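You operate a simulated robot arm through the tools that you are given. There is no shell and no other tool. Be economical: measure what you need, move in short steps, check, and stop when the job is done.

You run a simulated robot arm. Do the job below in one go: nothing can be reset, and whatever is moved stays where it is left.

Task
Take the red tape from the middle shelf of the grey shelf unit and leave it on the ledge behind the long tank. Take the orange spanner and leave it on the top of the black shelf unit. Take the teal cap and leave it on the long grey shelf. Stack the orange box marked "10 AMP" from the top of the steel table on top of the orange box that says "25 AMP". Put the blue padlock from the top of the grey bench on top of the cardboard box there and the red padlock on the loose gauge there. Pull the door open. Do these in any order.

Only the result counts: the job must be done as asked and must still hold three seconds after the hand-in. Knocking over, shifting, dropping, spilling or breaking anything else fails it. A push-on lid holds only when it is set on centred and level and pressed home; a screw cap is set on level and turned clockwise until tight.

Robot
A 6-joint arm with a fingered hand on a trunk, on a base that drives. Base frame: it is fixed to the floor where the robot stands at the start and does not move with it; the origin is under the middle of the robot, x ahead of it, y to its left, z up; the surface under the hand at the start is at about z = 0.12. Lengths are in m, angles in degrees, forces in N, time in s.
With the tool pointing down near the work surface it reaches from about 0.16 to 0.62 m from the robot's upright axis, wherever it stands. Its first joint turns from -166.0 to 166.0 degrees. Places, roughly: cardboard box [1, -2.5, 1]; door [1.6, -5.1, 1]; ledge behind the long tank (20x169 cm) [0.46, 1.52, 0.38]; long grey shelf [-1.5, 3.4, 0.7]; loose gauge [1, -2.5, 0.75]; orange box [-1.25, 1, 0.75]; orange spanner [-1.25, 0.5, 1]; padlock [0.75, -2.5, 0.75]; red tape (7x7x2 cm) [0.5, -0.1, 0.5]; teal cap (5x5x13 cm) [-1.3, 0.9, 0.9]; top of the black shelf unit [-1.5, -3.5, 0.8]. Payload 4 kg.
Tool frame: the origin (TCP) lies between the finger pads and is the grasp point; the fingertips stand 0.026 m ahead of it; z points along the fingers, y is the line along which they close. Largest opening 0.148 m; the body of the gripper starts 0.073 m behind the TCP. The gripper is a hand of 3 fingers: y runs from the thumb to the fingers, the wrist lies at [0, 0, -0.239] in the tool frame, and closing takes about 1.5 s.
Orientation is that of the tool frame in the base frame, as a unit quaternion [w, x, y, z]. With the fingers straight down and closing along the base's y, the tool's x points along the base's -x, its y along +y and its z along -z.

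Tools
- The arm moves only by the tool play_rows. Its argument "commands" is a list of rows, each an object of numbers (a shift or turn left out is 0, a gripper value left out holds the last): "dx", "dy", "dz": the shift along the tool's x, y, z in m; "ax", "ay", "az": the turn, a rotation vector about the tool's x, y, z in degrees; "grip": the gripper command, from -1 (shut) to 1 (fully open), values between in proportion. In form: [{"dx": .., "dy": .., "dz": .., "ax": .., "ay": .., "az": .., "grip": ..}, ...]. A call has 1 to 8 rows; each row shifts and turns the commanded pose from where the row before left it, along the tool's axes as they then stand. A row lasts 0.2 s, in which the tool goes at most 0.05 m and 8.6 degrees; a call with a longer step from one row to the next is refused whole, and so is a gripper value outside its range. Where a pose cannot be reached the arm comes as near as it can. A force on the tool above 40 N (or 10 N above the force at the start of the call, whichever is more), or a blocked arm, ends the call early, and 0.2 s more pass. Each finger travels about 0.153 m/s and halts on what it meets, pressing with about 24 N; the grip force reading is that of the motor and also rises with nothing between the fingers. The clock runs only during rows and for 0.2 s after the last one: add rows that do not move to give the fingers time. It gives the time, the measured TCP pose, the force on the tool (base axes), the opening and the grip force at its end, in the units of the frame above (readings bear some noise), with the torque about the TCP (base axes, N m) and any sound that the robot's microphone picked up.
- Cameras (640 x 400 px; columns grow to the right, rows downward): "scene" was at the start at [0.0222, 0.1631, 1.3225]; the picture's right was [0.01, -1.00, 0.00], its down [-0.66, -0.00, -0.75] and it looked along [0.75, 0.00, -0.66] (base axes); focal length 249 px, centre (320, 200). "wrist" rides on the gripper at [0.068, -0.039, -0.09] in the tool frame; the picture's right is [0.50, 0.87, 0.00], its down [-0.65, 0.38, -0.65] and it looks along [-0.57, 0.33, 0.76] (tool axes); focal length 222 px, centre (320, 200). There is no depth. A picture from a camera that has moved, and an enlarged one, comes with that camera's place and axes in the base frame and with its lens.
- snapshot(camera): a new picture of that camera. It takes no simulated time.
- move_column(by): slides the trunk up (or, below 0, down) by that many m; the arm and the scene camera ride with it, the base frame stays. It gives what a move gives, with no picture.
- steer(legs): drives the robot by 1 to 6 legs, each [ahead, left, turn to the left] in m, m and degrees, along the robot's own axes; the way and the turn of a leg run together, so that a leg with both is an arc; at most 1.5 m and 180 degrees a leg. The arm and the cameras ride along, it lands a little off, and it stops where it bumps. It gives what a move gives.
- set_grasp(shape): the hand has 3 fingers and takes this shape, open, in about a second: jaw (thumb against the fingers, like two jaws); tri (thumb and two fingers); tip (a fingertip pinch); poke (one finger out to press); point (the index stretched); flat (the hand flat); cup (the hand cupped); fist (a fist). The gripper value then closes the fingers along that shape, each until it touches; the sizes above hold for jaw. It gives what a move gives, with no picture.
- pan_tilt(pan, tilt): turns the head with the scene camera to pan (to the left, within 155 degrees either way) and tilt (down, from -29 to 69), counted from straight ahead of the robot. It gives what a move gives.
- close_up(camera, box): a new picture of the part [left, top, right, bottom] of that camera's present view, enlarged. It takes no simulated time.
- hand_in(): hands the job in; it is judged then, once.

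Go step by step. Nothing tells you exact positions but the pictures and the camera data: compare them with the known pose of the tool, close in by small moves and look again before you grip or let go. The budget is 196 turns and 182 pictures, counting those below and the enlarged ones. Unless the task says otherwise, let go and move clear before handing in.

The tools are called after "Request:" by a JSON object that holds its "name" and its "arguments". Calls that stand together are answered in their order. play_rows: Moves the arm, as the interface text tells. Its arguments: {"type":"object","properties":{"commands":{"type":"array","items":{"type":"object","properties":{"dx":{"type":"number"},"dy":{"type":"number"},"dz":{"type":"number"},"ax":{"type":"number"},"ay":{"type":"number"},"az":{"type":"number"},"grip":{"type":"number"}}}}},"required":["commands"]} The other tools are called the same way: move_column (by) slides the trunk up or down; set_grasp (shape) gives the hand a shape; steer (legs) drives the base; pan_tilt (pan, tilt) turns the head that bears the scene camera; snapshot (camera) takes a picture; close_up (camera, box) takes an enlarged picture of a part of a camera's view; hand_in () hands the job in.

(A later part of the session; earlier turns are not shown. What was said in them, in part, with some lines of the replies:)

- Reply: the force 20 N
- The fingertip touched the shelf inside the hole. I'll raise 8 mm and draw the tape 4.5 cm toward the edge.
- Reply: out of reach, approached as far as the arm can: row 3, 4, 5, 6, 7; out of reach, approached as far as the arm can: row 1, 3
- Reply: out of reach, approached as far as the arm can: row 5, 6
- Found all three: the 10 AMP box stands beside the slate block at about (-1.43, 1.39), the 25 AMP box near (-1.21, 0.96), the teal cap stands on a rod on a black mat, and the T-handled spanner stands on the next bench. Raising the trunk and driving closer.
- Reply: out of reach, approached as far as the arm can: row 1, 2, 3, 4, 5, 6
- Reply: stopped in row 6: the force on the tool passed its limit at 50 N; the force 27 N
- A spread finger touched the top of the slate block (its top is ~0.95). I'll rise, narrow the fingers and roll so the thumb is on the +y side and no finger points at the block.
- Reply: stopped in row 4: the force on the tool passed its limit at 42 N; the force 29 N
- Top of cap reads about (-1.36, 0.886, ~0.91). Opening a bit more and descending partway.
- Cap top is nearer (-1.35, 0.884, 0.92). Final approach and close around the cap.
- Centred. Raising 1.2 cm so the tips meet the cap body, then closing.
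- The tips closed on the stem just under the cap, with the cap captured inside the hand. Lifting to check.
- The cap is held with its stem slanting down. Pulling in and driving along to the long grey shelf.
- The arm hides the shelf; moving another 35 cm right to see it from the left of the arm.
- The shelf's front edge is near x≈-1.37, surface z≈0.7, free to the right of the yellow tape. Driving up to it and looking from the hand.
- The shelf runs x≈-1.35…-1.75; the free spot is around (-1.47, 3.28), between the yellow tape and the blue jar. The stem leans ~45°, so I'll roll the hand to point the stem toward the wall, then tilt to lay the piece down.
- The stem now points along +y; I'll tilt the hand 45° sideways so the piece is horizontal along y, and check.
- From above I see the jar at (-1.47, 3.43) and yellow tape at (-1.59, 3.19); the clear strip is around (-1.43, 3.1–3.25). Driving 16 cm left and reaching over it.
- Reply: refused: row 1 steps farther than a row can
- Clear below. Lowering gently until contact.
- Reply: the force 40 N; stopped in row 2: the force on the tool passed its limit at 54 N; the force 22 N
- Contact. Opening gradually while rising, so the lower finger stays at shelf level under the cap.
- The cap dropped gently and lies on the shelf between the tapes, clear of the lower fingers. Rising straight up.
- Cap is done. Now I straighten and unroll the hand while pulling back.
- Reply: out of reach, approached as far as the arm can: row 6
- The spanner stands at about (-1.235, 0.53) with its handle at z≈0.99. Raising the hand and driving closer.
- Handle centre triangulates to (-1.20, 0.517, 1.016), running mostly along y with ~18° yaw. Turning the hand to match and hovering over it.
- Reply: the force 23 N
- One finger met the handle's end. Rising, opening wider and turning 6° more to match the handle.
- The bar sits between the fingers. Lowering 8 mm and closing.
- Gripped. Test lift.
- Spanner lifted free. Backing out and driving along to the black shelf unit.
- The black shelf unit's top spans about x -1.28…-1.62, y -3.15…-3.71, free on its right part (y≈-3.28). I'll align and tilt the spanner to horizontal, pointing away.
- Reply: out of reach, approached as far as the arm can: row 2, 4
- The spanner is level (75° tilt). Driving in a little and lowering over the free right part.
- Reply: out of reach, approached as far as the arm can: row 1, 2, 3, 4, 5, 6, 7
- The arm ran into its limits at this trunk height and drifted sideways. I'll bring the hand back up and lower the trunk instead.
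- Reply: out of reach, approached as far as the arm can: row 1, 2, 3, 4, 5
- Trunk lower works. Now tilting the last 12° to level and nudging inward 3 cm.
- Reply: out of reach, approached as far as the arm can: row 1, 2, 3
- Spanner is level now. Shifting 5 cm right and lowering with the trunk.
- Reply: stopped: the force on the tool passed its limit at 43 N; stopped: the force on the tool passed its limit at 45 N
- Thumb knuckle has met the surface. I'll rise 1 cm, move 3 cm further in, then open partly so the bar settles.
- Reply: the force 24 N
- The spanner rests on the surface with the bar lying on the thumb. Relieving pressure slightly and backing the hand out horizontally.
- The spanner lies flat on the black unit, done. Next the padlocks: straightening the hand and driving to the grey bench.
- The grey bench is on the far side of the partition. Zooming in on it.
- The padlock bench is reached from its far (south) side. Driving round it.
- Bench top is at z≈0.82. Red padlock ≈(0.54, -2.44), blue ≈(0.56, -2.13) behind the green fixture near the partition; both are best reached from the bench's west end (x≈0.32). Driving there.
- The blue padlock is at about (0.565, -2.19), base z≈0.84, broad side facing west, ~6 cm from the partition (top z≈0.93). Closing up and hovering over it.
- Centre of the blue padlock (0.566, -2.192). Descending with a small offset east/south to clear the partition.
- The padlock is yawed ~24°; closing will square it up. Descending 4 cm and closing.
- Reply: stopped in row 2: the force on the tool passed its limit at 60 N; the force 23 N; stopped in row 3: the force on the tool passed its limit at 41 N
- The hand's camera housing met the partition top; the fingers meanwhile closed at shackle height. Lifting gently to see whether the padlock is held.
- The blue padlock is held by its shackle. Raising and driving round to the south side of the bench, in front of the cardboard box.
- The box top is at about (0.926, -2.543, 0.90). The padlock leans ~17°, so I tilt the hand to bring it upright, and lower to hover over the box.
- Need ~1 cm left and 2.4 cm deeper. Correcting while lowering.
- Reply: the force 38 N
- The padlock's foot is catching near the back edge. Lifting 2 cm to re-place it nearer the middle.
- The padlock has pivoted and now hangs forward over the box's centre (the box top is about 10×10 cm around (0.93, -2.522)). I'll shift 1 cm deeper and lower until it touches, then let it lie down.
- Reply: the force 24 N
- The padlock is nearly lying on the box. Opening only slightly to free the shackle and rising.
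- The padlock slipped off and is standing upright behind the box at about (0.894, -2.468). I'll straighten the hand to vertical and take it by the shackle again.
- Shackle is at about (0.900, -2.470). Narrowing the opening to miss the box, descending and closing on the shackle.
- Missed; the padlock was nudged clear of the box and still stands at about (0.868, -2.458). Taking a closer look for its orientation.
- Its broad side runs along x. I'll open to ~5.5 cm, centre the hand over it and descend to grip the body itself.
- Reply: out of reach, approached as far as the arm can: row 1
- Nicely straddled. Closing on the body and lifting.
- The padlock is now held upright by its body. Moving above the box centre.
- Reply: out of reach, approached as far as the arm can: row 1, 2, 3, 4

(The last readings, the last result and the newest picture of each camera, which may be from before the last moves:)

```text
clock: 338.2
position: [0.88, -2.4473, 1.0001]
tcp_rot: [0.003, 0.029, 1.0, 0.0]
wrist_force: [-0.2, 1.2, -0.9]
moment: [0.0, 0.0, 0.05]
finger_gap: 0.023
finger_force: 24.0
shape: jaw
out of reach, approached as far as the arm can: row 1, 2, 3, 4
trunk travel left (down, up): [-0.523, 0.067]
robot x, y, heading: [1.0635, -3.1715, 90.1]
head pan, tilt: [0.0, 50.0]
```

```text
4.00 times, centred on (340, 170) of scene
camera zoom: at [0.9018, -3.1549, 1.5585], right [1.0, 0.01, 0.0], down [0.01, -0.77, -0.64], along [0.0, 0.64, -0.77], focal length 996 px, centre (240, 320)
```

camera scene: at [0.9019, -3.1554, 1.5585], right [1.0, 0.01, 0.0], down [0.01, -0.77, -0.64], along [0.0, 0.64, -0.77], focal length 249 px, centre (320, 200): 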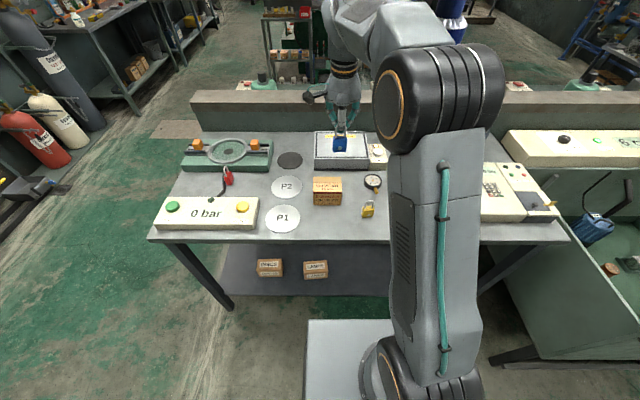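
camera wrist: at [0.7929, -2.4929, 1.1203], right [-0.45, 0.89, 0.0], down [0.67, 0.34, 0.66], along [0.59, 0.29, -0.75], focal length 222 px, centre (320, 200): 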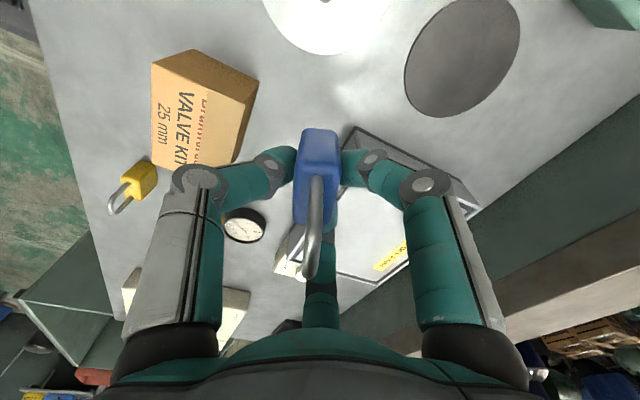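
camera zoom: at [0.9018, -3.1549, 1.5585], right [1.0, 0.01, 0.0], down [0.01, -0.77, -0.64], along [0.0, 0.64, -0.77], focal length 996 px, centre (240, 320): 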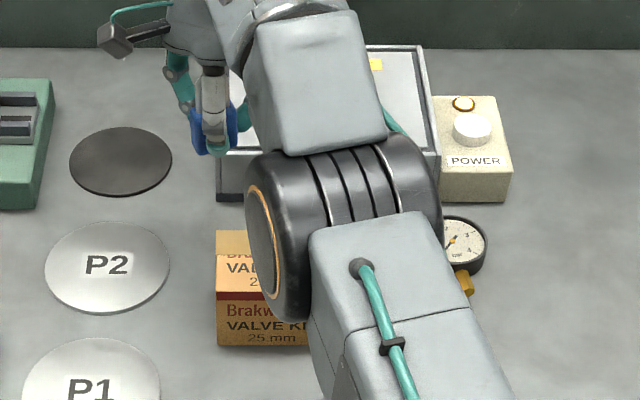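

The arm is at its limit here, so I'll move the base instead: 8.7 cm back, 5 cm right.

Request:
{"name": "steer", "arguments": {"legs": [[-0.087, -0.051, 0]]}}

Request:
{"name": "close_up", "arguments": {"camera": "scene", "box": [250, 100, 390, 210]}}

Request:
{"name": "snapshot", "arguments": {"camera": "wrist"}}

```text
clock: 339.4
position: [0.9326, -2.5348, 1.0002]
tcp_rot: [0.004, 0.03, 1.0, 0.0]
wrist_force: [0.2, 0.7, -1.0]
moment: [-0.02, -0.01, 0.01]
finger_gap: 0.0229
finger_force: 24.3
shape: jaw
trunk travel left (down, up): [-0.523, 0.067]
robot x, y, heading: [1.1109, -3.2583, 90.3]
head pan, tilt: [0.0, 50.0]
```

```text
3.64 times, centred on (320, 155) of scene
camera zoom: at [0.9539, -3.242, 1.5585], right [1.0, 0.01, 0.0], down [0.01, -0.77, -0.64], along [0.0, 0.64, -0.77], focal length 906 px, centre (320, 364)
```

zoom: 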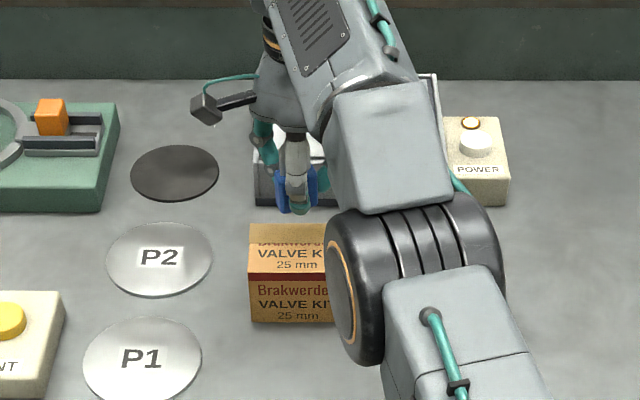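

```text
24 pictures are left
camera wrist: at [0.863, -2.5705, 1.0916], right [-0.45, 0.89, 0.0], down [0.67, 0.34, 0.66], along [0.59, 0.29, -0.75], focal length 222 px, centre (320, 200)
```

wrist: 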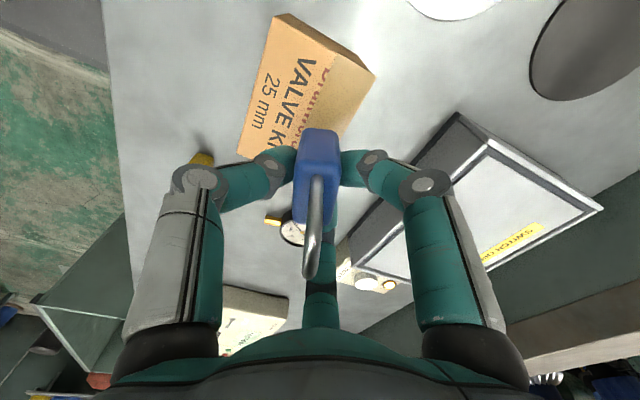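

Padlock is over the middle of the box ((0.93, -2.535)). Lowering with the trunk.

Request:
{"name": "move_column", "arguments": {"by": -0.035}}

Request:
{"name": "move_column", "arguments": {"by": -0.008}}

Request:
{"name": "move_column", "arguments": {"by": -0.006}}

```text
clock: 340.2
position: [0.9324, -2.5338, 0.966]
tcp_rot: [0.003, 0.03, 1.0, 0.0]
wrist_force: [-0.3, -0.3, -1.4]
moment: [0.03, -0.03, -0.01]
finger_gap: 0.0228
finger_force: 24.3
shape: jaw
trunk travel left (down, up): [-0.488, 0.102]
robot x, y, heading: [1.116, -3.2576, 90.4]
head pan, tilt: [0.0, 50.0]
```

```text
clock: 340.8
position: [0.9336, -2.5344, 0.9574]
tcp_rot: [0.002, 0.03, 1.0, 0.002]
wrist_force: [0.8, 1.5, 5.7]
moment: [-0.05, 0.05, -0.03]
finger_gap: 0.0229
finger_force: 23.6
shape: jaw
trunk travel left (down, up): [-0.48, 0.11]
robot x, y, heading: [1.1178, -3.2611, 90.3]
head pan, tilt: [0.0, 50.0]
```

```text
clock: 341.3
position: [0.9343, -2.5364, 0.956]
tcp_rot: [0.002, 0.029, 1.0, 0.003]
wrist_force: [0.2, 2.5, 32.5]
moment: [-0.05, 0.0, -0.02]
finger_gap: 0.0249
finger_force: 24.1
shape: jaw
trunk travel left (down, up): [-0.474, 0.116]
robot x, y, heading: [1.1154, -3.2585, 90.4]
head pan, tilt: [0.0, 50.0]
```

Seated centrally (force straight up, no torque). Relieving, opening and rising.

Request:
{"name": "move_column", "arguments": {"by": 0.004}}

Request:
{"name": "play_rows", "arguments": {"commands": [{"grip": -0.6}, {"grip": -0.45}, {"grip": -0.3}, {"grip": -0.2}, {}]}}

Request:
{"name": "move_column", "arguments": {"by": 0.11}}

Request:
{"name": "snapshot", "arguments": {"camera": "wrist"}}

```text
clock: 341.8
position: [0.9324, -2.5347, 0.9571]
tcp_rot: [0.004, 0.03, 1.0, 0.0]
wrist_force: [0.9, 2.7, 24.8]
moment: [-0.01, -0.01, -0.02]
finger_gap: 0.0248
finger_force: 23.5
shape: jaw
trunk travel left (down, up): [-0.478, 0.112]
robot x, y, heading: [1.1164, -3.2562, 90.4]
head pan, tilt: [0.0, 50.0]
```

```text
clock: 343.0
position: [0.9323, -2.5352, 0.9558]
tcp_rot: [0.003, 0.03, 1.0, -0.001]
wrist_force: [1.0, 0.1, -1.0]
moment: [-0.03, -0.05, -0.01]
finger_gap: 0.0587
finger_force: 0.1
shape: jaw
trunk travel left (down, up): [-0.478, 0.112]
robot x, y, heading: [1.1161, -3.2563, 90.4]
head pan, tilt: [0.0, 50.0]
```

```text
clock: 344.5
position: [0.9329, -2.5352, 1.0661]
tcp_rot: [0.004, 0.029, 1.0, 0.0]
wrist_force: [-0.8, -0.3, -0.5]
moment: [0.0, 0.0, 0.02]
finger_gap: 0.0589
finger_force: 0.0
shape: jaw
trunk travel left (down, up): [-0.588, 0.002]
robot x, y, heading: [1.1181, -3.2563, 90.7]
head pan, tilt: [0.0, 50.0]
```

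```text
23 pictures are left
camera wrist: at [0.8629, -2.5703, 1.1563], right [-0.45, 0.89, 0.0], down [0.67, 0.34, 0.66], along [0.59, 0.29, -0.75], focal length 222 px, centre (320, 200)
```

wrist: 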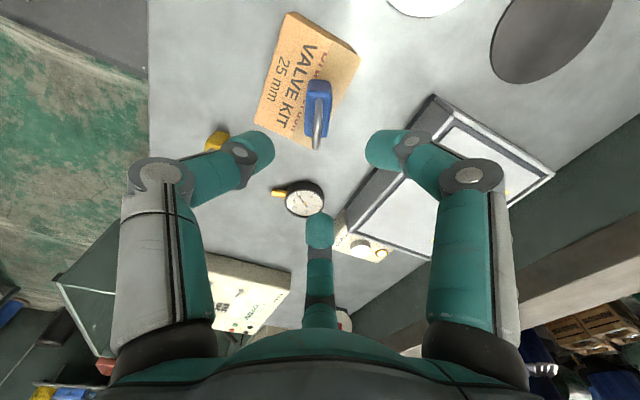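

Blue padlock stands on the box. Now to the red one: shifting the base left so the hand is over it.

Request:
{"name": "steer", "arguments": {"legs": [[0, 0.394, 0], [0.07, 0, 0]]}}

Request:
{"name": "snapshot", "arguments": {"camera": "wrist"}}

Request:
{"name": "close_up", "arguments": {"camera": "scene", "box": [250, 90, 370, 190]}}

```text
clock: 347.5
position: [0.5396, -2.4656, 1.0652]
tcp_rot: [0.003, 0.029, 1.0, -0.001]
wrist_force: [0.0, 0.6, 0.1]
moment: [-0.01, -0.01, -0.02]
finger_gap: 0.0587
finger_force: 0.0
shape: jaw
trunk travel left (down, up): [-0.588, 0.002]
robot x, y, heading: [0.7228, -3.1915, 90.6]
head pan, tilt: [0.0, 50.0]
```

```text
22 pictures are left
camera wrist: at [0.4701, -2.5014, 1.1558], right [-0.45, 0.89, 0.0], down [0.67, 0.34, 0.66], along [0.59, 0.29, -0.75], focal length 222 px, centre (320, 200)
```

wrist: 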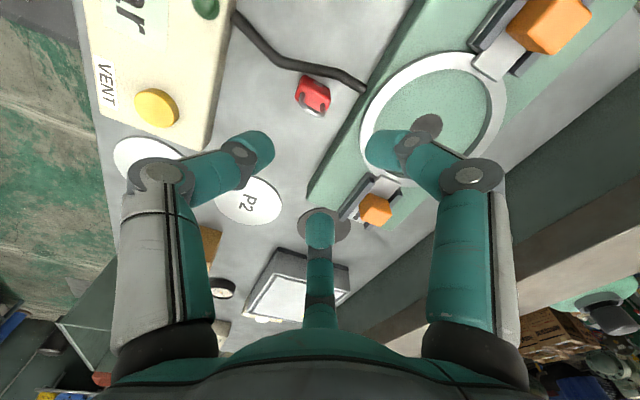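

```text
4.00 times, centred on (310, 140) of scene
camera zoom: at [0.5621, -3.1725, 1.6234], right [1.0, 0.01, 0.0], down [0.01, -0.77, -0.64], along [-0.01, 0.64, -0.77], focal length 996 px, centre (360, 440)
```

zoom: 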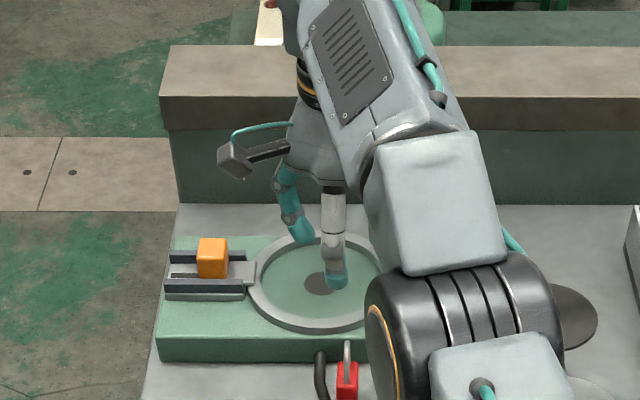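

Red padlock at (0.542, -2.470), broad side along y, with a hose just west of it. I'll drive 10 cm closer, pull the hand back, and turn it 90° to grip across its thickness, staying above the hose.

Request:
{"name": "steer", "arguments": {"legs": [[0.1, 0, 0]]}}

Request:
{"name": "play_rows", "arguments": {"commands": [{"dy": -0.035}, {"dy": -0.035}, {"dy": -0.03}, {"az": -8.2}, {"az": -8.2}, {"az": -8.2}, {"az": -8.2}, {"az": -8.2}]}}

Request:
{"name": "play_rows", "arguments": {"commands": [{"az": -8.2}, {"az": -8.2}, {"az": -8.2}, {"az": -8.2}, {"az": -8.2}, {"az": -8.2}]}}

Request:
{"name": "snapshot", "arguments": {"camera": "wrist"}}

```text
clock: 348.7
position: [0.5402, -2.3657, 1.0652]
tcp_rot: [0.004, 0.029, 1.0, -0.001]
wrist_force: [-0.1, -0.2, 0.4]
moment: [-0.02, 0.01, 0.01]
finger_gap: 0.059
finger_force: 0.0
shape: jaw
trunk travel left (down, up): [-0.588, 0.002]
robot x, y, heading: [0.7257, -3.0884, 90.5]
head pan, tilt: [0.0, 50.0]
```

```text
clock: 350.5
position: [0.5181, -2.3739, 1.0782]
tcp_rot: [0.004, -0.324, 0.946, -0.001]
wrist_force: [-0.1, 0.4, 0.4]
moment: [0.0, 0.01, 0.01]
finger_gap: 0.059
finger_force: 0.0
shape: jaw
out of reach, approached as far as the arm can: row 1, 2, 3
trunk travel left (down, up): [-0.588, 0.002]
robot x, y, heading: [0.7231, -3.0912, 90.3]
head pan, tilt: [0.0, 50.0]
```

```text
clock: 351.9
position: [0.5165, -2.373, 1.0786]
tcp_rot: [0.002, -0.688, 0.725, -0.004]
wrist_force: [0.0, 0.0, 0.0]
moment: [0.01, -0.02, 0.0]
finger_gap: 0.0588
finger_force: 0.0
shape: jaw
trunk travel left (down, up): [-0.588, 0.002]
robot x, y, heading: [0.7148, -3.0857, 90.4]
head pan, tilt: [0.0, 50.0]
```

```text
20 pictures are left
camera wrist: at [0.5526, -2.4442, 1.1707], right [-0.89, -0.45, -0.01], down [-0.35, 0.67, 0.65], along [-0.29, 0.58, -0.76], focal length 222 px, centre (320, 200)
```

wrist: 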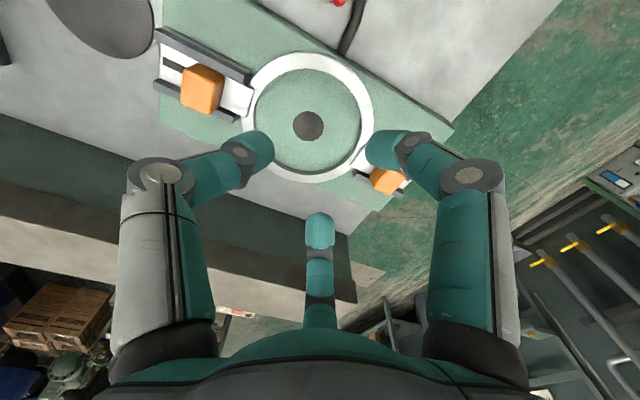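

Retracting fails in this arm posture, but base moves work: shifting the base to bring the hand over the red padlock.

Request:
{"name": "steer", "arguments": {"legs": [[-0.094, -0.026, 0]]}}

Request:
{"name": "move_column", "arguments": {"by": -0.08}}

Request:
{"name": "snapshot", "arguments": {"camera": "wrist"}}

```text
clock: 353.0
position: [0.545, -2.4662, 1.08]
tcp_rot: [0.002, -0.687, 0.727, -0.002]
wrist_force: [-0.2, -0.6, -0.3]
moment: [0.0, 0.0, 0.02]
finger_gap: 0.0589
finger_force: 0.0
shape: jaw
trunk travel left (down, up): [-0.588, 0.002]
robot x, y, heading: [0.7514, -3.181, 90.3]
head pan, tilt: [0.0, 50.0]
```

```text
clock: 354.2
position: [0.5446, -2.4661, 0.9991]
tcp_rot: [0.002, -0.687, 0.727, -0.002]
wrist_force: [0.6, 1.0, 0.1]
moment: [-0.02, 0.0, -0.01]
finger_gap: 0.0591
finger_force: 0.1
shape: jaw
trunk travel left (down, up): [-0.508, 0.082]
robot x, y, heading: [0.7507, -3.1812, 90.2]
head pan, tilt: [0.0, 50.0]
```

```text
19 pictures are left
camera wrist: at [0.5791, -2.5362, 1.091], right [-0.89, -0.45, -0.01], down [-0.35, 0.68, 0.65], along [-0.29, 0.58, -0.76], focal length 222 px, centre (320, 200)
```

wrist: 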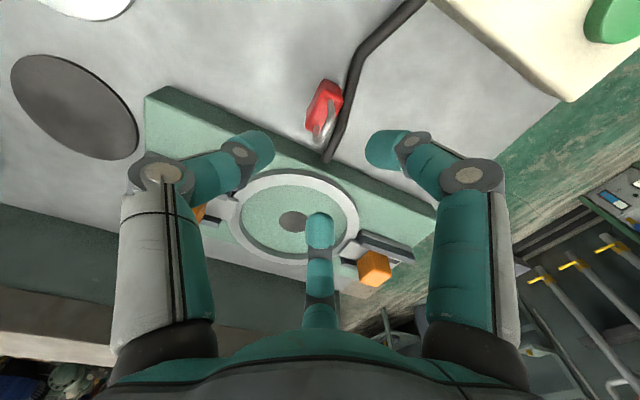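

Padlock centre about (0.543, -2.472), hose right beside it to the west. Nudging 1 cm and lowering with the trunk to just above hose height.

Request:
{"name": "play_rows", "arguments": {"commands": [{"dx": 0.0065, "dy": 0.009}, {}]}}

Request:
{"name": "move_column", "arguments": {"by": -0.07}}

Request:
{"name": "move_column", "arguments": {"by": -0.023}}

Request:
{"name": "close_up", "arguments": {"camera": "wrist", "box": [220, 80, 420, 220]}}

```text
clock: 354.8
position: [0.5342, -2.4707, 0.9979]
tcp_rot: [0.002, -0.687, 0.727, -0.004]
wrist_force: [0.1, -0.3, -0.2]
moment: [0.04, -0.03, 0.02]
finger_gap: 0.0588
finger_force: 0.0
shape: jaw
trunk travel left (down, up): [-0.508, 0.082]
robot x, y, heading: [0.7518, -3.1839, 90.3]
head pan, tilt: [0.0, 50.0]
```

```text
clock: 355.9
position: [0.5337, -2.4706, 0.9288]
tcp_rot: [0.002, -0.687, 0.727, -0.004]
wrist_force: [0.0, 0.1, 0.9]
moment: [-0.01, 0.0, 0.0]
finger_gap: 0.0592
finger_force: 0.0
shape: jaw
trunk travel left (down, up): [-0.438, 0.152]
robot x, y, heading: [0.7514, -3.1804, 90.4]
head pan, tilt: [0.0, 50.0]
```

```text
clock: 356.6
position: [0.5335, -2.471, 0.906]
tcp_rot: [0.001, -0.687, 0.727, -0.004]
wrist_force: [-0.4, 0.6, -0.1]
moment: [0.0, -0.02, -0.02]
finger_gap: 0.0588
finger_force: 0.0
shape: jaw
trunk travel left (down, up): [-0.415, 0.175]
robot x, y, heading: [0.7517, -3.1837, 90.3]
head pan, tilt: [0.0, 50.0]
```

```text
2.86 times, centred on (320, 150) of wrist
camera zoom: at [0.5694, -2.541, 0.9979], right [-0.89, -0.45, -0.01], down [-0.35, 0.68, 0.65], along [-0.29, 0.58, -0.76], focal length 635 px, centre (320, 343)
```

zoom: 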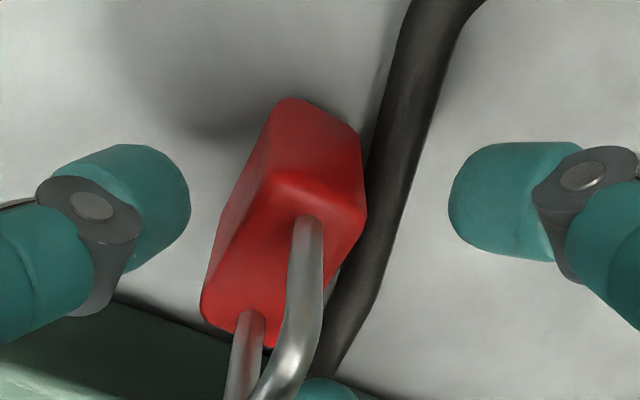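

Fingers are around the upper body, above the hose. Closing and lifting with the trunk.

Request:
{"name": "play_rows", "arguments": {"commands": [{"grip": -0.5}, {"grip": -0.8}, {"grip": -1}, {}, {}]}}

Request:
{"name": "move_column", "arguments": {"by": 0.17}}

Request:
{"name": "snapshot", "arguments": {"camera": "wrist"}}

```text
clock: 357.8
position: [0.5346, -2.4704, 0.9053]
tcp_rot: [0.001, -0.687, 0.727, -0.005]
wrist_force: [-1.0, 0.3, 0.1]
moment: [-0.02, 0.01, 0.02]
finger_gap: 0.0209
finger_force: 24.2
shape: jaw
trunk travel left (down, up): [-0.415, 0.175]
robot x, y, heading: [0.7488, -3.1807, 90.5]
head pan, tilt: [0.0, 50.0]
```

```text
clock: 359.7
position: [0.5328, -2.4716, 1.0748]
tcp_rot: [0.002, -0.687, 0.727, -0.005]
wrist_force: [-1.0, 0.0, -1.2]
moment: [0.02, 0.03, -0.02]
finger_gap: 0.0207
finger_force: 24.4
shape: jaw
trunk travel left (down, up): [-0.585, 0.005]
robot x, y, heading: [0.7509, -3.1846, 90.4]
head pan, tilt: [0.0, 50.0]
```

```text
17 pictures are left
camera wrist: at [0.5693, -2.5407, 1.1676], right [-0.89, -0.45, -0.01], down [-0.35, 0.68, 0.65], along [-0.29, 0.58, -0.76], focal length 222 px, centre (320, 200)
```

wrist: 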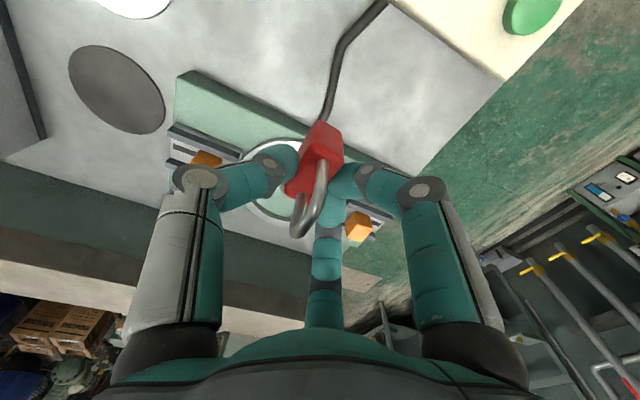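

Red padlock held. Backing off, moving right past the box, and coming back in over the gauge at (1.107, -2.481).

Request:
{"name": "steer", "arguments": {"legs": [[-0.3, 0, 0], [0, -0.57, 0], [0.294, 0, 0]]}}

Request:
{"name": "snapshot", "arguments": {"camera": "wrist"}}

Request:
{"name": "close_up", "arguments": {"camera": "scene", "box": [230, 90, 370, 200]}}

```text
clock: 366.2
position: [1.1015, -2.4713, 1.0758]
tcp_rot: [0.002, -0.69, 0.723, -0.005]
wrist_force: [0.3, -0.5, -1.4]
moment: [0.01, -0.01, 0.0]
finger_gap: 0.0207
finger_force: 24.4
shape: jaw
trunk travel left (down, up): [-0.585, 0.005]
robot x, y, heading: [1.3224, -3.1837, 91.1]
head pan, tilt: [0.0, 50.0]
```

```text
16 pictures are left
camera wrist: at [1.1366, -2.5414, 1.1675], right [-0.89, -0.46, -0.01], down [-0.35, 0.68, 0.65], along [-0.29, 0.58, -0.76], focal length 222 px, centre (320, 200)
```

wrist: 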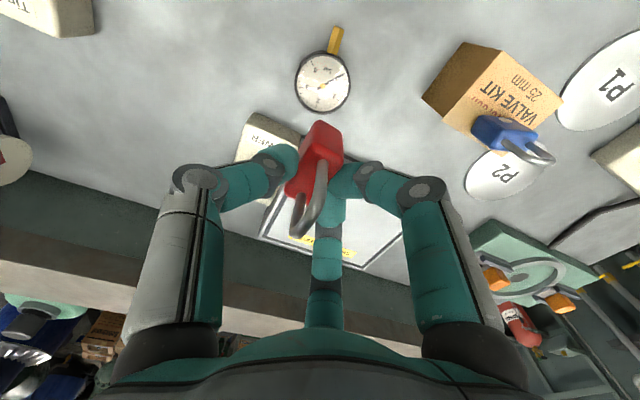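

```text
3.64 times, centred on (300, 145) of scene
camera zoom: at [1.1597, -3.1645, 1.6204], right [1.0, 0.02, 0.0], down [0.01, -0.77, -0.64], along [-0.01, 0.64, -0.77], focal length 906 px, centre (393, 400)
```

zoom: 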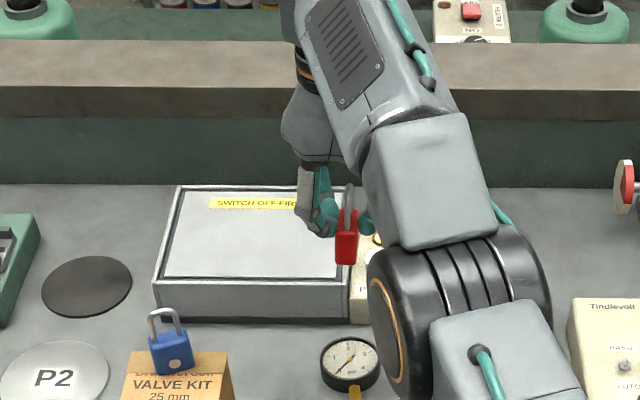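

Gauge centre (1.103, -2.479); padlock foot at about (1.101, -2.476). Lowering with the trunk in stages.

Request:
{"name": "move_column", "arguments": {"by": -0.115}}

Request:
{"name": "close_up", "arguments": {"camera": "wrist", "box": [220, 60, 420, 220]}}

Request:
{"name": "close_up", "arguments": {"camera": "scene", "box": [260, 110, 360, 190]}}

```text
clock: 367.7
position: [1.1011, -2.4726, 0.9609]
tcp_rot: [0.002, -0.69, 0.724, -0.004]
wrist_force: [-1.1, -0.1, -0.6]
moment: [0.0, 0.0, 0.02]
finger_gap: 0.0208
finger_force: 24.1
shape: jaw
trunk travel left (down, up): [-0.47, 0.12]
robot x, y, heading: [1.3221, -3.1811, 90.8]
head pan, tilt: [0.0, 50.0]
```

```text
2.50 times, centred on (320, 140) of wrist
camera zoom: at [1.1367, -2.5418, 1.0528], right [-0.89, -0.46, -0.01], down [-0.35, 0.67, 0.65], along [-0.29, 0.58, -0.76], focal length 555 px, centre (320, 350)
```

zoom: 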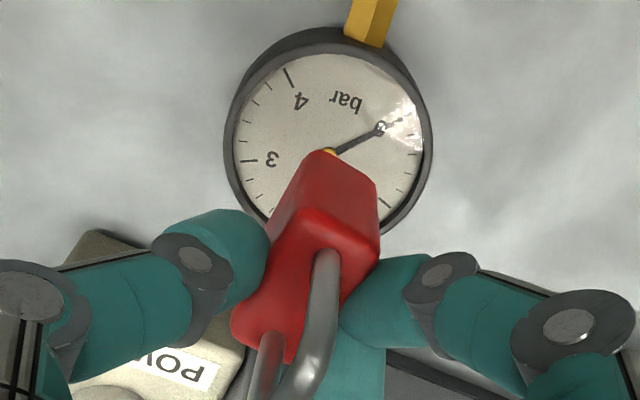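

```text
5.00 times, centred on (310, 150) of scene
camera zoom: at [1.1598, -3.165, 1.5055], right [1.0, 0.02, 0.0], down [0.01, -0.77, -0.64], along [-0.01, 0.64, -0.77], focal length 1245 px, centre (370, 450)
```

zoom: 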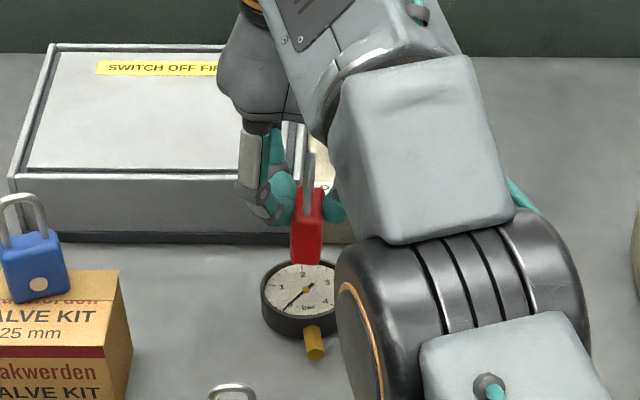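

The padlock is ~1.5 cm too far north over the dial. Shifting the base back 1.5 cm and lowering.

Request:
{"name": "steer", "arguments": {"legs": [[-0.015, 0, 0]]}}

Request:
{"name": "move_column", "arguments": {"by": -0.015}}

Request:
{"name": "move_column", "arguments": {"by": -0.008}}

Request:
{"name": "close_up", "arguments": {"camera": "scene", "box": [260, 110, 360, 190]}}

```text
clock: 368.5
position: [1.1009, -2.4869, 0.9608]
tcp_rot: [0.002, -0.69, 0.724, -0.004]
wrist_force: [-0.1, 0.1, -1.5]
moment: [0.03, 0.01, -0.02]
finger_gap: 0.0208
finger_force: 24.0
shape: jaw
trunk travel left (down, up): [-0.47, 0.12]
robot x, y, heading: [1.3255, -3.1969, 91.0]
head pan, tilt: [0.0, 50.0]
```

```text
clock: 369.1
position: [1.1023, -2.4861, 0.9461]
tcp_rot: [0.002, -0.69, 0.723, -0.004]
wrist_force: [-0.1, -0.8, -1.6]
moment: [0.04, 0.0, -0.01]
finger_gap: 0.021
finger_force: 24.5
shape: jaw
trunk travel left (down, up): [-0.455, 0.135]
robot x, y, heading: [1.3241, -3.1968, 91.0]
head pan, tilt: [0.0, 50.0]
```

```text
clock: 369.7
position: [1.1006, -2.4878, 0.9373]
tcp_rot: [0.002, -0.69, 0.724, -0.004]
wrist_force: [-0.9, -0.2, -1.0]
moment: [0.01, 0.0, -0.02]
finger_gap: 0.021
finger_force: 23.2
shape: jaw
trunk travel left (down, up): [-0.447, 0.143]
robot x, y, heading: [1.3252, -3.1968, 91.0]
head pan, tilt: [0.0, 50.0]
```

```text
5.00 times, centred on (310, 150) of scene
camera zoom: at [1.16, -3.1801, 1.4824], right [1.0, 0.02, 0.0], down [0.01, -0.77, -0.64], along [-0.01, 0.64, -0.77], focal length 1245 px, centre (370, 450)
```

zoom: 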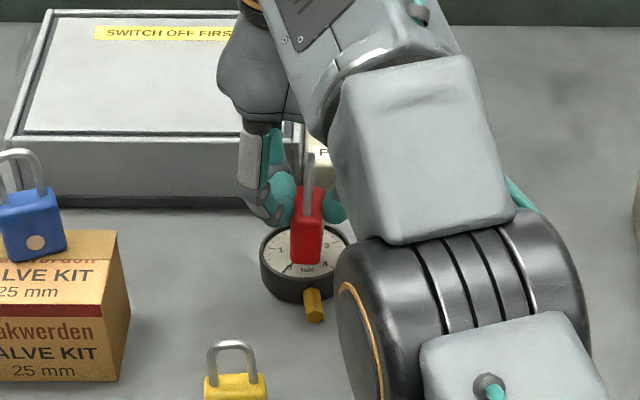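

Well centred over the dial. Lowering to contact.

Request:
{"name": "move_column", "arguments": {"by": -0.005}}

Request:
{"name": "move_column", "arguments": {"by": -0.004}}

Request:
{"name": "move_column", "arguments": {"by": -0.003}}

```text
clock: 370.2
position: [1.102, -2.4872, 0.9318]
tcp_rot: [0.001, -0.691, 0.723, -0.004]
wrist_force: [0.3, -0.5, -1.3]
moment: [-0.01, -0.01, -0.04]
finger_gap: 0.021
finger_force: 24.0
shape: jaw
trunk travel left (down, up): [-0.442, 0.148]
robot x, y, heading: [1.3262, -3.1987, 91.0]
head pan, tilt: [0.0, 50.0]
```

```text
clock: 370.7
position: [1.1016, -2.4871, 0.9302]
tcp_rot: [0.001, -0.69, 0.724, -0.003]
wrist_force: [-1.1, 1.7, 7.7]
moment: [0.04, -0.08, 0.0]
finger_gap: 0.0206
finger_force: 24.6
shape: jaw
trunk travel left (down, up): [-0.438, 0.152]
robot x, y, heading: [1.3243, -3.1951, 90.9]
head pan, tilt: [0.0, 50.0]
```

```text
clock: 371.2
position: [1.1009, -2.4881, 0.929]
tcp_rot: [0.003, -0.69, 0.724, -0.002]
wrist_force: [-2.2, 0.8, 21.3]
moment: [-0.11, -0.13, -0.02]
finger_gap: 0.0211
finger_force: 24.1
shape: jaw
trunk travel left (down, up): [-0.435, 0.155]
robot x, y, heading: [1.3211, -3.1966, 90.5]
head pan, tilt: [0.0, 50.0]
```

Seated on the gauge. Relieving, opening gently, rising.

Request:
{"name": "move_column", "arguments": {"by": 0.002}}

Request:
{"name": "play_rows", "arguments": {"commands": [{"grip": -0.68}, {"grip": -0.6}, {"grip": -0.5}, {"grip": -0.35}, {"grip": -0.2}, {}, {}]}}

Request:
{"name": "move_column", "arguments": {"by": 0.14}}

Request:
{"name": "close_up", "arguments": {"camera": "wrist", "box": [220, 10, 640, 230]}}

```text
clock: 371.8
position: [1.102, -2.4876, 0.9284]
tcp_rot: [0.003, -0.69, 0.724, -0.003]
wrist_force: [-2.7, 2.5, 18.2]
moment: [0.05, -0.11, 0.04]
finger_gap: 0.0215
finger_force: 24.0
shape: jaw
trunk travel left (down, up): [-0.437, 0.153]
robot x, y, heading: [1.3205, -3.1911, 91.1]
head pan, tilt: [0.0, 50.0]
```

```text
clock: 373.4
position: [1.1014, -2.4874, 0.928]
tcp_rot: [0.002, -0.69, 0.724, -0.005]
wrist_force: [0.6, 0.3, 0.2]
moment: [0.01, 0.0, 0.03]
finger_gap: 0.059
finger_force: 0.0
shape: jaw
trunk travel left (down, up): [-0.437, 0.153]
robot x, y, heading: [1.3237, -3.1972, 90.9]
head pan, tilt: [0.0, 50.0]
```

```text
clock: 375.0
position: [1.1017, -2.4882, 1.0686]
tcp_rot: [0.001, -0.691, 0.723, -0.004]
wrist_force: [0.3, 0.2, -0.3]
moment: [0.02, 0.0, 0.0]
finger_gap: 0.059
finger_force: 0.1
shape: jaw
trunk travel left (down, up): [-0.577, 0.013]
robot x, y, heading: [1.3218, -3.197, 91.1]
head pan, tilt: [0.0, 50.0]
```

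```text
1.52 times, centred on (430, 120) of wrist
camera zoom: at [1.1369, -2.5568, 1.1597], right [-0.89, -0.46, -0.01], down [-0.35, 0.68, 0.65], along [-0.29, 0.58, -0.76], focal length 338 px, centre (152, 322)
```

zoom: 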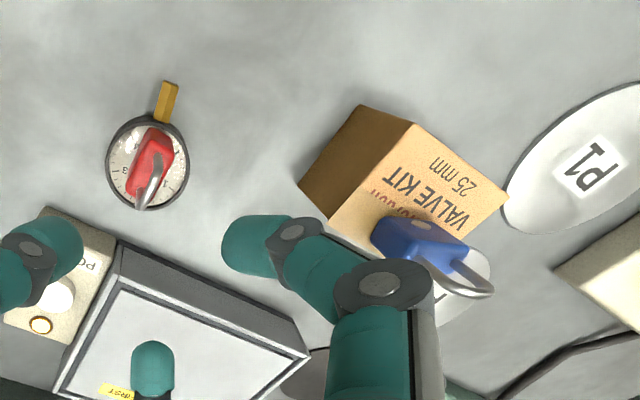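

Both padlocks are placed. Now the door: backing off, turning round and levelling the hand to point forward.

Request:
{"name": "steer", "arguments": {"legs": [[-0.25, 0, 0], [0, 0, 179]]}}

Request:
{"name": "play_rows", "arguments": {"commands": [{"ay": -8.2}, {"ay": -8.2}, {"ay": -8.2}, {"ay": -8.2}, {"ay": -8.2}, {"ay": -8.2}, {"ay": -8.2}, {"ay": -8.2}]}}

Request:
{"name": "play_rows", "arguments": {"commands": [{"ay": -8.2}, {"ay": -8.2}, {"ay": -8}, {"grip": 0.2}]}}

Request:
{"name": "pan_tilt", "arguments": {"pan": 0, "tilt": 15}}

Request:
{"name": "snapshot", "arguments": {"camera": "scene"}}

```text
clock: 384.2
position: [1.5575, -4.1547, 1.0681]
tcp_rot: [-0.005, 0.72, 0.694, -0.002]
wrist_force: [0.4, -0.3, -0.2]
moment: [0.03, 0.01, -0.03]
finger_gap: 0.0588
finger_force: 0.1
shape: jaw
trunk travel left (down, up): [-0.577, 0.013]
robot x, y, heading: [1.3256, -3.4481, -88.5]
head pan, tilt: [0.0, 50.0]
```

```text
clock: 386.0
position: [1.6441, -4.3488, 1.1113]
tcp_rot: [0.373, 0.604, 0.585, -0.392]
wrist_force: [-0.3, -0.2, 0.3]
moment: [-0.04, 0.0, 0.0]
finger_gap: 0.0591
finger_force: 0.0
shape: jaw
out of reach, approached as far as the arm can: row 1, 2, 3, 4, 5, 6, 7, 8
trunk travel left (down, up): [-0.577, 0.013]
robot x, y, heading: [1.3312, -3.4527, -88.4]
head pan, tilt: [0.0, 50.0]
```

```text
clock: 387.0
position: [1.6537, -4.3672, 1.1121]
tcp_rot: [-0.488, -0.508, -0.494, 0.511]
wrist_force: [0.4, -0.1, 0.7]
moment: [-0.01, 0.02, 0.01]
finger_gap: 0.0882
finger_force: 0.1
shape: jaw
out of reach, approached as far as the arm can: row 1, 2
trunk travel left (down, up): [-0.577, 0.013]
robot x, y, heading: [1.3216, -3.4509, -88.5]
head pan, tilt: [0.0, 50.0]
```

```text
clock: 388.0
position: [1.653, -4.3678, 1.1106]
tcp_rot: [-0.488, -0.507, -0.495, 0.51]
wrist_force: [-0.2, 0.5, -0.1]
moment: [0.0, -0.03, 0.01]
finger_gap: 0.0881
finger_force: 0.0
shape: jaw
trunk travel left (down, up): [-0.577, 0.013]
robot x, y, heading: [1.3316, -3.451, -88.8]
head pan, tilt: [0.0, 15.0]
```

```text
10 pictures are left
camera scene: at [1.488, -3.4768, 1.6661], right [-1.0, -0.03, 0.0], down [-0.01, 0.26, -0.97], along [0.03, -0.97, -0.26], focal length 249 px, centre (320, 200)
```

scene: 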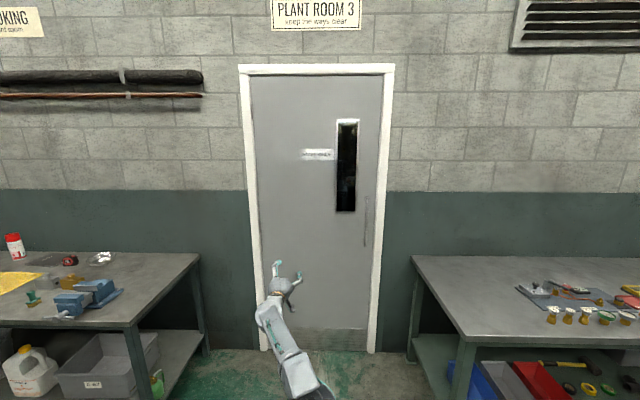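

The hand is level. The door's pull bar is at x≈1.233, z 0.93–1.28, y≈-5.04, hinges on the left (x≈1.97). Moving the hand in front of the robot's axis first.

Request:
{"name": "play_rows", "arguments": {"commands": [{"dy": -0.043}, {"dy": -0.043}, {"dy": -0.043}, {"dy": -0.043}, {"dy": -0.043}, {"dy": -0.043}, {"dy": -0.043}]}}

Request:
{"name": "close_up", "arguments": {"camera": "scene", "box": [330, 170, 410, 270]}}

```text
clock: 389.6
position: [1.3824, -4.4492, 1.1071]
tcp_rot: [-0.488, -0.508, -0.494, 0.51]
wrist_force: [-0.5, 1.0, 0.2]
moment: [-0.02, 0.01, 0.0]
finger_gap: 0.0884
finger_force: 0.1
shape: jaw
out of reach, approached as far as the arm can: row 1, 2, 3, 4, 5, 6, 7
trunk travel left (down, up): [-0.577, 0.013]
robot x, y, heading: [1.3303, -3.45, -88.2]
head pan, tilt: [0.0, 15.0]
```

```text
4.00 times, centred on (370, 220) of scene
camera zoom: at [1.4878, -3.4767, 1.6662], right [-1.0, -0.03, 0.0], down [-0.01, 0.26, -0.97], along [0.03, -0.97, -0.26], focal length 996 px, centre (120, 120)
```

zoom: 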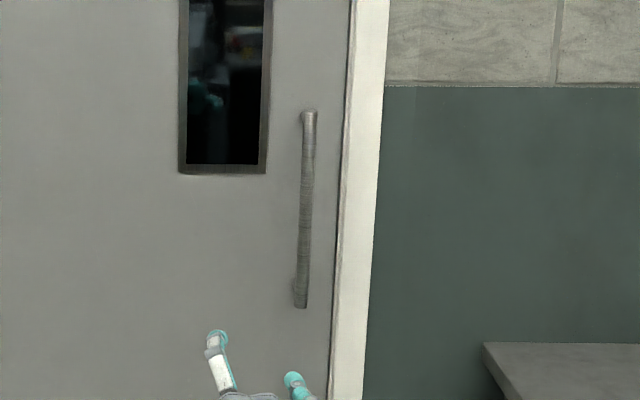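

The bar is plain and thin (~2 cm). Driving forward to 8 cm short of it, then checking with the wrist camera.

Request:
{"name": "steer", "arguments": {"legs": [[0.0, -0.1625, 0], [0.495, 0, 0]]}}

Request:
{"name": "snapshot", "arguments": {"camera": "wrist"}}

```text
clock: 393.6
position: [1.2206, -4.951, 1.1081]
tcp_rot: [-0.486, -0.51, -0.491, 0.512]
wrist_force: [-0.2, 0.7, 0.2]
moment: [0.02, 0.01, 0.05]
finger_gap: 0.0884
finger_force: 0.1
shape: jaw
trunk travel left (down, up): [-0.577, 0.013]
robot x, y, heading: [1.1752, -3.9507, -89.1]
head pan, tilt: [0.0, 15.0]
```

```text
8 pictures are left
camera wrist: at [1.1854, -4.8593, 1.0412], right [0.86, -0.04, -0.51], down [0.41, 0.63, 0.65], along [0.3, -0.77, 0.56], focal length 222 px, centre (320, 200)
```

wrist: 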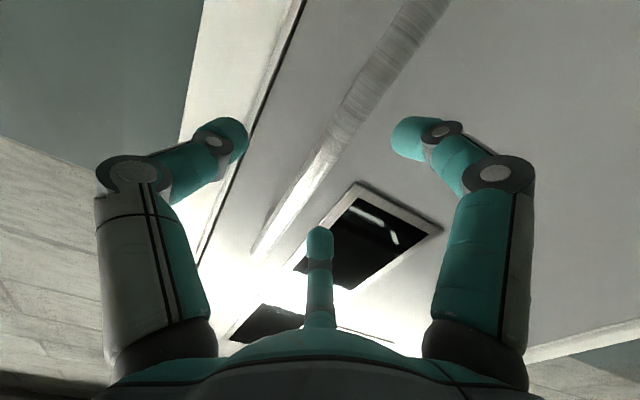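

The bar is at x≈1.235; shifting 2.5 cm left, then forward 8 cm so it lies between thumb and fingers, and closing.

Request:
{"name": "steer", "arguments": {"legs": [[0, 0.026, 0], [0.08, 0, 0]]}}

Request:
{"name": "snapshot", "arguments": {"camera": "wrist"}}

```text
clock: 395.1
position: [1.2479, -5.0323, 1.1058]
tcp_rot: [-0.485, -0.51, -0.492, 0.512]
wrist_force: [-0.6, 0.1, 0.2]
moment: [-0.01, 0.0, 0.02]
finger_gap: 0.0883
finger_force: 0.0
shape: jaw
trunk travel left (down, up): [-0.577, 0.013]
robot x, y, heading: [1.2004, -4.0324, -89.1]
head pan, tilt: [0.0, 15.0]
```

```text
7 pictures are left
camera wrist: at [1.2131, -4.9408, 1.0407], right [0.86, -0.04, -0.51], down [0.41, 0.63, 0.65], along [0.3, -0.77, 0.56], focal length 222 px, centre (320, 200)
```

wrist: 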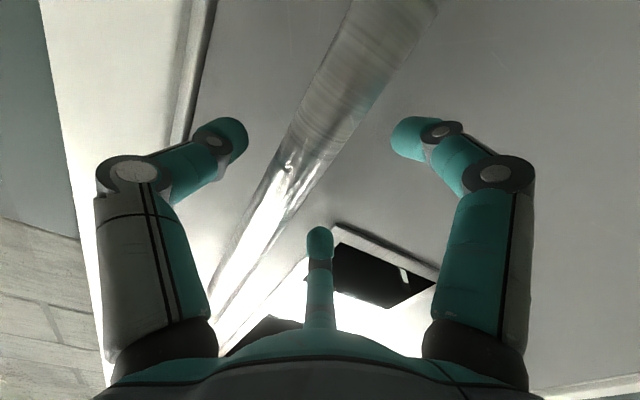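

The bar lies between the thumb and the two fingers. Closing.

Request:
{"name": "play_rows", "arguments": {"commands": [{"grip": -0.3}, {"grip": -1}, {}, {}, {}]}}

```text
clock: 396.3
position: [1.2433, -5.0324, 1.1065]
tcp_rot: [-0.485, -0.511, -0.49, 0.513]
wrist_force: [-17.7, -1.3, -0.2]
moment: [0.0, -0.01, 0.07]
finger_gap: 0.0098
finger_force: 24.2
shape: jaw
trunk travel left (down, up): [-0.577, 0.013]
robot x, y, heading: [1.1998, -4.0276, -89.1]
head pan, tilt: [0.0, 15.0]
```

The bar is gripped. I'll pull by driving the base on an arc about the hinge (≈1.08 m ahead, 0.75 m left of the robot), in small legs.

Request:
{"name": "steer", "arguments": {"legs": [[-0.0637, 0.0957, -5], [-0.0637, 0.0957, -5]]}}

```text
clock: 398.3
position: [1.2657, -4.9079, 1.1067]
tcp_rot: [-0.438, -0.552, -0.444, 0.553]
wrist_force: [-20.4, 5.6, -0.2]
moment: [0.01, -0.05, 0.12]
finger_gap: 0.0109
finger_force: 24.2
shape: jaw
trunk travel left (down, up): [-0.577, 0.013]
robot x, y, heading: [1.4034, -3.9202, -99.1]
head pan, tilt: [0.0, 15.0]
```

The hand follows the door arc exactly (10°). Continuing.

Request:
{"name": "steer", "arguments": {"legs": [[-0.0637, 0.0957, -5], [-0.0637, 0.0957, -5], [-0.0637, 0.0957, -5], [-0.0637, 0.0957, -5]]}}

Request:
{"name": "snapshot", "arguments": {"camera": "scene"}}

```text
clock: 402.0
position: [1.3701, -4.6855, 1.1076]
tcp_rot: [0.333, 0.622, 0.339, -0.622]
wrist_force: [-20.9, 15.0, -1.7]
moment: [-0.04, -0.07, 0.51]
finger_gap: 0.0103
finger_force: 24.1
shape: jaw
trunk travel left (down, up): [-0.577, 0.013]
robot x, y, heading: [1.8422, -3.8034, -119.2]
head pan, tilt: [0.0, 15.0]
```

```text
6 pictures are left
camera scene: at [1.9613, -3.9075, 1.6666], right [-0.87, 0.49, 0.0], down [0.13, 0.22, -0.97], along [-0.47, -0.84, -0.26], focal length 249 px, centre (320, 200)
```

scene: 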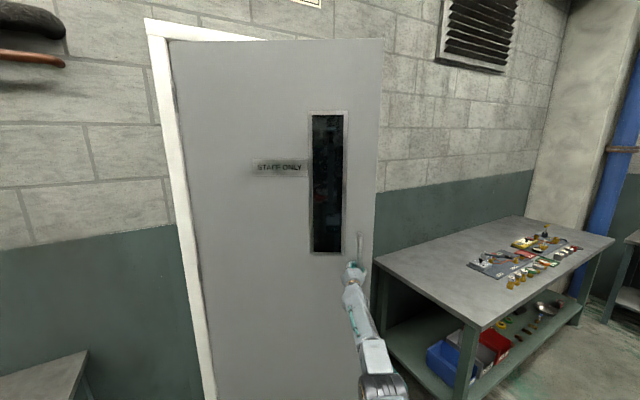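

Door is 30° open. Checking the floor on the east side where the robot will move next.

Request:
{"name": "pan_tilt", "arguments": {"pan": 95, "tilt": 35}}

Request:
{"name": "snapshot", "arguments": {"camera": "scene"}}

```text
clock: 403.7
position: [1.3702, -4.6854, 1.1065]
tcp_rot: [0.335, 0.622, 0.339, -0.622]
wrist_force: [-17.4, 11.5, -1.3]
moment: [-0.06, 0.0, 0.4]
finger_gap: 0.0099
finger_force: 23.8
shape: jaw
trunk travel left (down, up): [-0.577, 0.013]
robot x, y, heading: [1.8389, -3.8023, -119.2]
head pan, tilt: [95.0, 35.0]
```

```text
5 pictures are left
camera scene: at [2.0878, -3.863, 1.6347], right [-0.41, -0.91, 0.0], down [-0.52, 0.24, -0.82], along [0.75, -0.34, -0.57], focal length 249 px, centre (320, 200)
```

scene: 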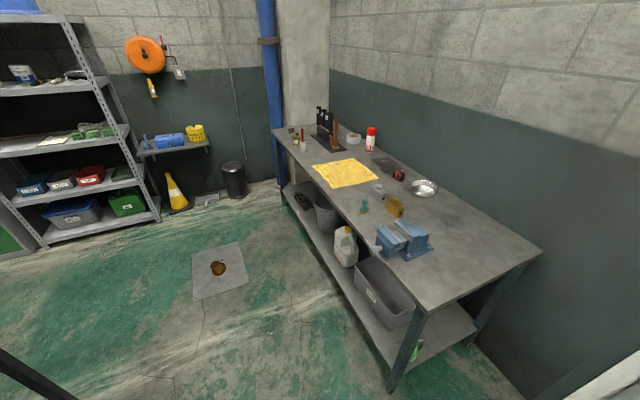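

Free floor ahead. Continuing the arc another 30°.

Request:
{"name": "steer", "arguments": {"legs": [[-0.0637, 0.0957, -5], [-0.0637, 0.0957, -5], [-0.0637, 0.0957, -5]]}}

Request:
{"name": "steer", "arguments": {"legs": [[-0.0637, 0.0957, -5], [-0.0637, 0.0957, -5], [-0.0637, 0.0957, -5]]}}

```text
clock: 406.5
position: [1.4967, -4.5472, 1.1064]
tcp_rot: [0.249, 0.662, 0.252, -0.661]
wrist_force: [-20.2, 26.0, -2.9]
moment: [-0.1, -0.03, 0.69]
finger_gap: 0.0121
finger_force: 24.1
shape: jaw
trunk travel left (down, up): [-0.577, 0.013]
robot x, y, heading: [2.1861, -3.8192, -134.4]
head pan, tilt: [95.0, 35.0]
```

```text
clock: 408.6
position: [1.5921, -4.4722, 1.1066]
tcp_rot: [0.185, 0.682, 0.189, -0.682]
wrist_force: [-3.1, 7.0, 0.7]
moment: [0.04, 0.02, 0.66]
finger_gap: 0.0095
finger_force: 23.7
shape: jaw
trunk travel left (down, up): [-0.577, 0.013]
robot x, y, heading: [2.4003, -3.8826, -144.5]
head pan, tilt: [95.0, 35.0]
stopped in leg 2: the force on the tool passed its limit at 43 N (the readings are from after the stop); the commanded pose is now the measured one
```

Door is ~54° open; the force limit tripped from a small path error, now reset. Two more slightly corrected legs.

Request:
{"name": "steer", "arguments": {"legs": [[-0.0625, 0.0935, -5]]}}

Request:
{"name": "steer", "arguments": {"legs": [[-0.0625, 0.0935, -5]]}}

Request:
{"name": "pan_tilt", "arguments": {"pan": -10, "tilt": 20}}

Request:
{"name": "snapshot", "arguments": {"camera": "scene"}}

```text
clock: 409.8
position: [1.6489, -4.4424, 1.1074]
tcp_rot: [0.156, 0.69, 0.157, -0.689]
wrist_force: [-4.1, 10.8, 1.7]
moment: [0.05, -0.03, 0.35]
finger_gap: 0.0089
finger_force: 24.1
shape: jaw
trunk travel left (down, up): [-0.577, 0.013]
robot x, y, heading: [2.5097, -3.9257, -149.5]
head pan, tilt: [95.0, 35.0]
```

```text
clock: 411.1
position: [1.7052, -4.4176, 1.1065]
tcp_rot: [0.125, 0.696, 0.128, -0.695]
wrist_force: [-3.4, 14.0, -0.2]
moment: [0.02, 0.0, 0.27]
finger_gap: 0.0091
finger_force: 24.1
shape: jaw
trunk travel left (down, up): [-0.577, 0.013]
robot x, y, heading: [2.6067, -3.9787, -154.4]
head pan, tilt: [95.0, 35.0]
```

```text
clock: 412.9
position: [1.7048, -4.4167, 1.1075]
tcp_rot: [0.125, 0.696, 0.127, -0.695]
wrist_force: [-5.3, 12.1, -0.2]
moment: [0.01, -0.01, 0.27]
finger_gap: 0.0084
finger_force: 24.3
shape: jaw
trunk travel left (down, up): [-0.577, 0.013]
robot x, y, heading: [2.606, -3.9805, -154.3]
head pan, tilt: [-10.0, 20.0]
```

```text
4 pictures are left
camera scene: at [2.6373, -4.1211, 1.6582], right [-0.27, 0.96, 0.0], down [0.33, 0.09, -0.94], along [-0.91, -0.25, -0.34], focal length 249 px, centre (320, 200)
```

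scene: 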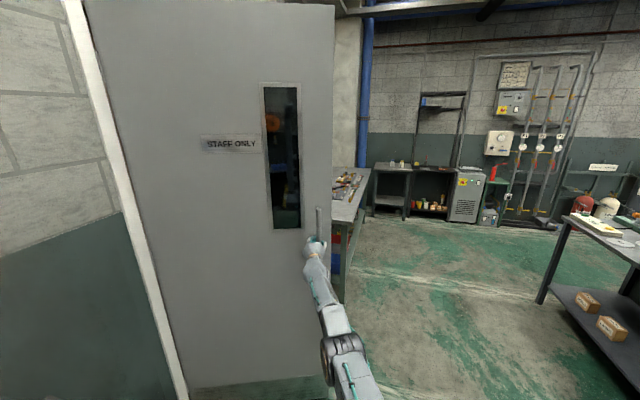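

The door stands about 64° open. Releasing the bar and backing away.

Request:
{"name": "play_rows", "arguments": {"commands": [{"grip": -0.5}, {"grip": 0.0}, {"grip": 0.4}, {}, {}, {}]}}

Request:
{"name": "steer", "arguments": {"legs": [[-0.2, 0, 0]]}}

Request:
{"name": "snapshot", "arguments": {"camera": "scene"}}

```text
clock: 414.3
position: [1.7058, -4.4195, 1.1053]
tcp_rot: [0.125, 0.696, 0.128, -0.695]
wrist_force: [-0.2, 0.5, -0.1]
moment: [0.01, 0.04, -0.03]
finger_gap: 0.1032
finger_force: 0.0
shape: jaw
trunk travel left (down, up): [-0.577, 0.013]
robot x, y, heading: [2.6038, -3.9797, -154.7]
head pan, tilt: [-10.0, 20.0]
```

```text
clock: 415.9
position: [1.8849, -4.3372, 1.106]
tcp_rot: [0.126, 0.696, 0.129, -0.695]
wrist_force: [-0.8, 0.5, -0.4]
moment: [-0.01, 0.0, -0.03]
finger_gap: 0.1033
finger_force: 0.0
shape: jaw
trunk travel left (down, up): [-0.577, 0.013]
robot x, y, heading: [2.7857, -3.8937, -154.2]
head pan, tilt: [-10.0, 20.0]
```

```text
3 pictures are left
camera scene: at [2.8163, -4.0375, 1.6581], right [-0.27, 0.96, 0.0], down [0.33, 0.09, -0.94], along [-0.9, -0.25, -0.34], focal length 249 px, centre (320, 200)
```

scene: 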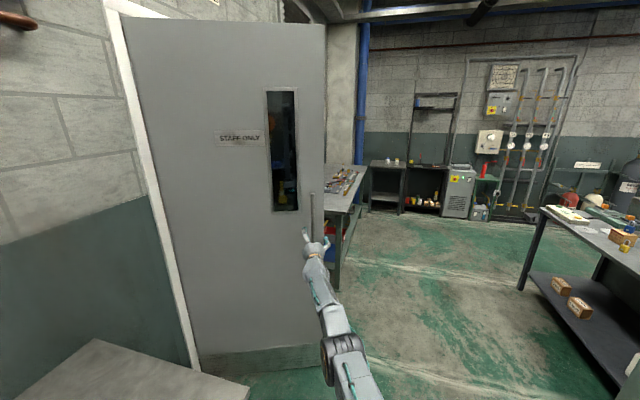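

The door stays open at about 64° with the hand clear, and the bench still shows the blue padlock on the box. Everything asked is in place, so I hand in.

Request:
{"name": "hand_in", "arguments": {}}

```text
The job is handed in.
```

I handed the job in with all seven items done; I don't have the judge's result.

- **Red tape:** it lies flat on the ledge behind the long tank.
- **Orange spanner:** it lies flat on top of the black shelf unit.
- **Teal cap:** it lies on its side on the long grey shelf, right against the yellow tape. I saw no clear sign that the tape moved.
- **Fuse boxes:** the "10 AMP" box sits on the "25 AMP" box, turned by about 12 degrees.
- **Blue padlock:** it stands on the cardboard box. On the first try it slipped off and stood behind the box, so I placed it again.
- **Red padlock:** it stands on the dial of the loose gauge.
- **Door:** it stands open at about 64 degrees and stayed there after I let go. I stopped at that point because pulling further would have driven the base into the table.

Two unintended contacts: a finger pressed on the top of the slate block, and the hand's camera housing touched the partition. I saw nothing move from either.
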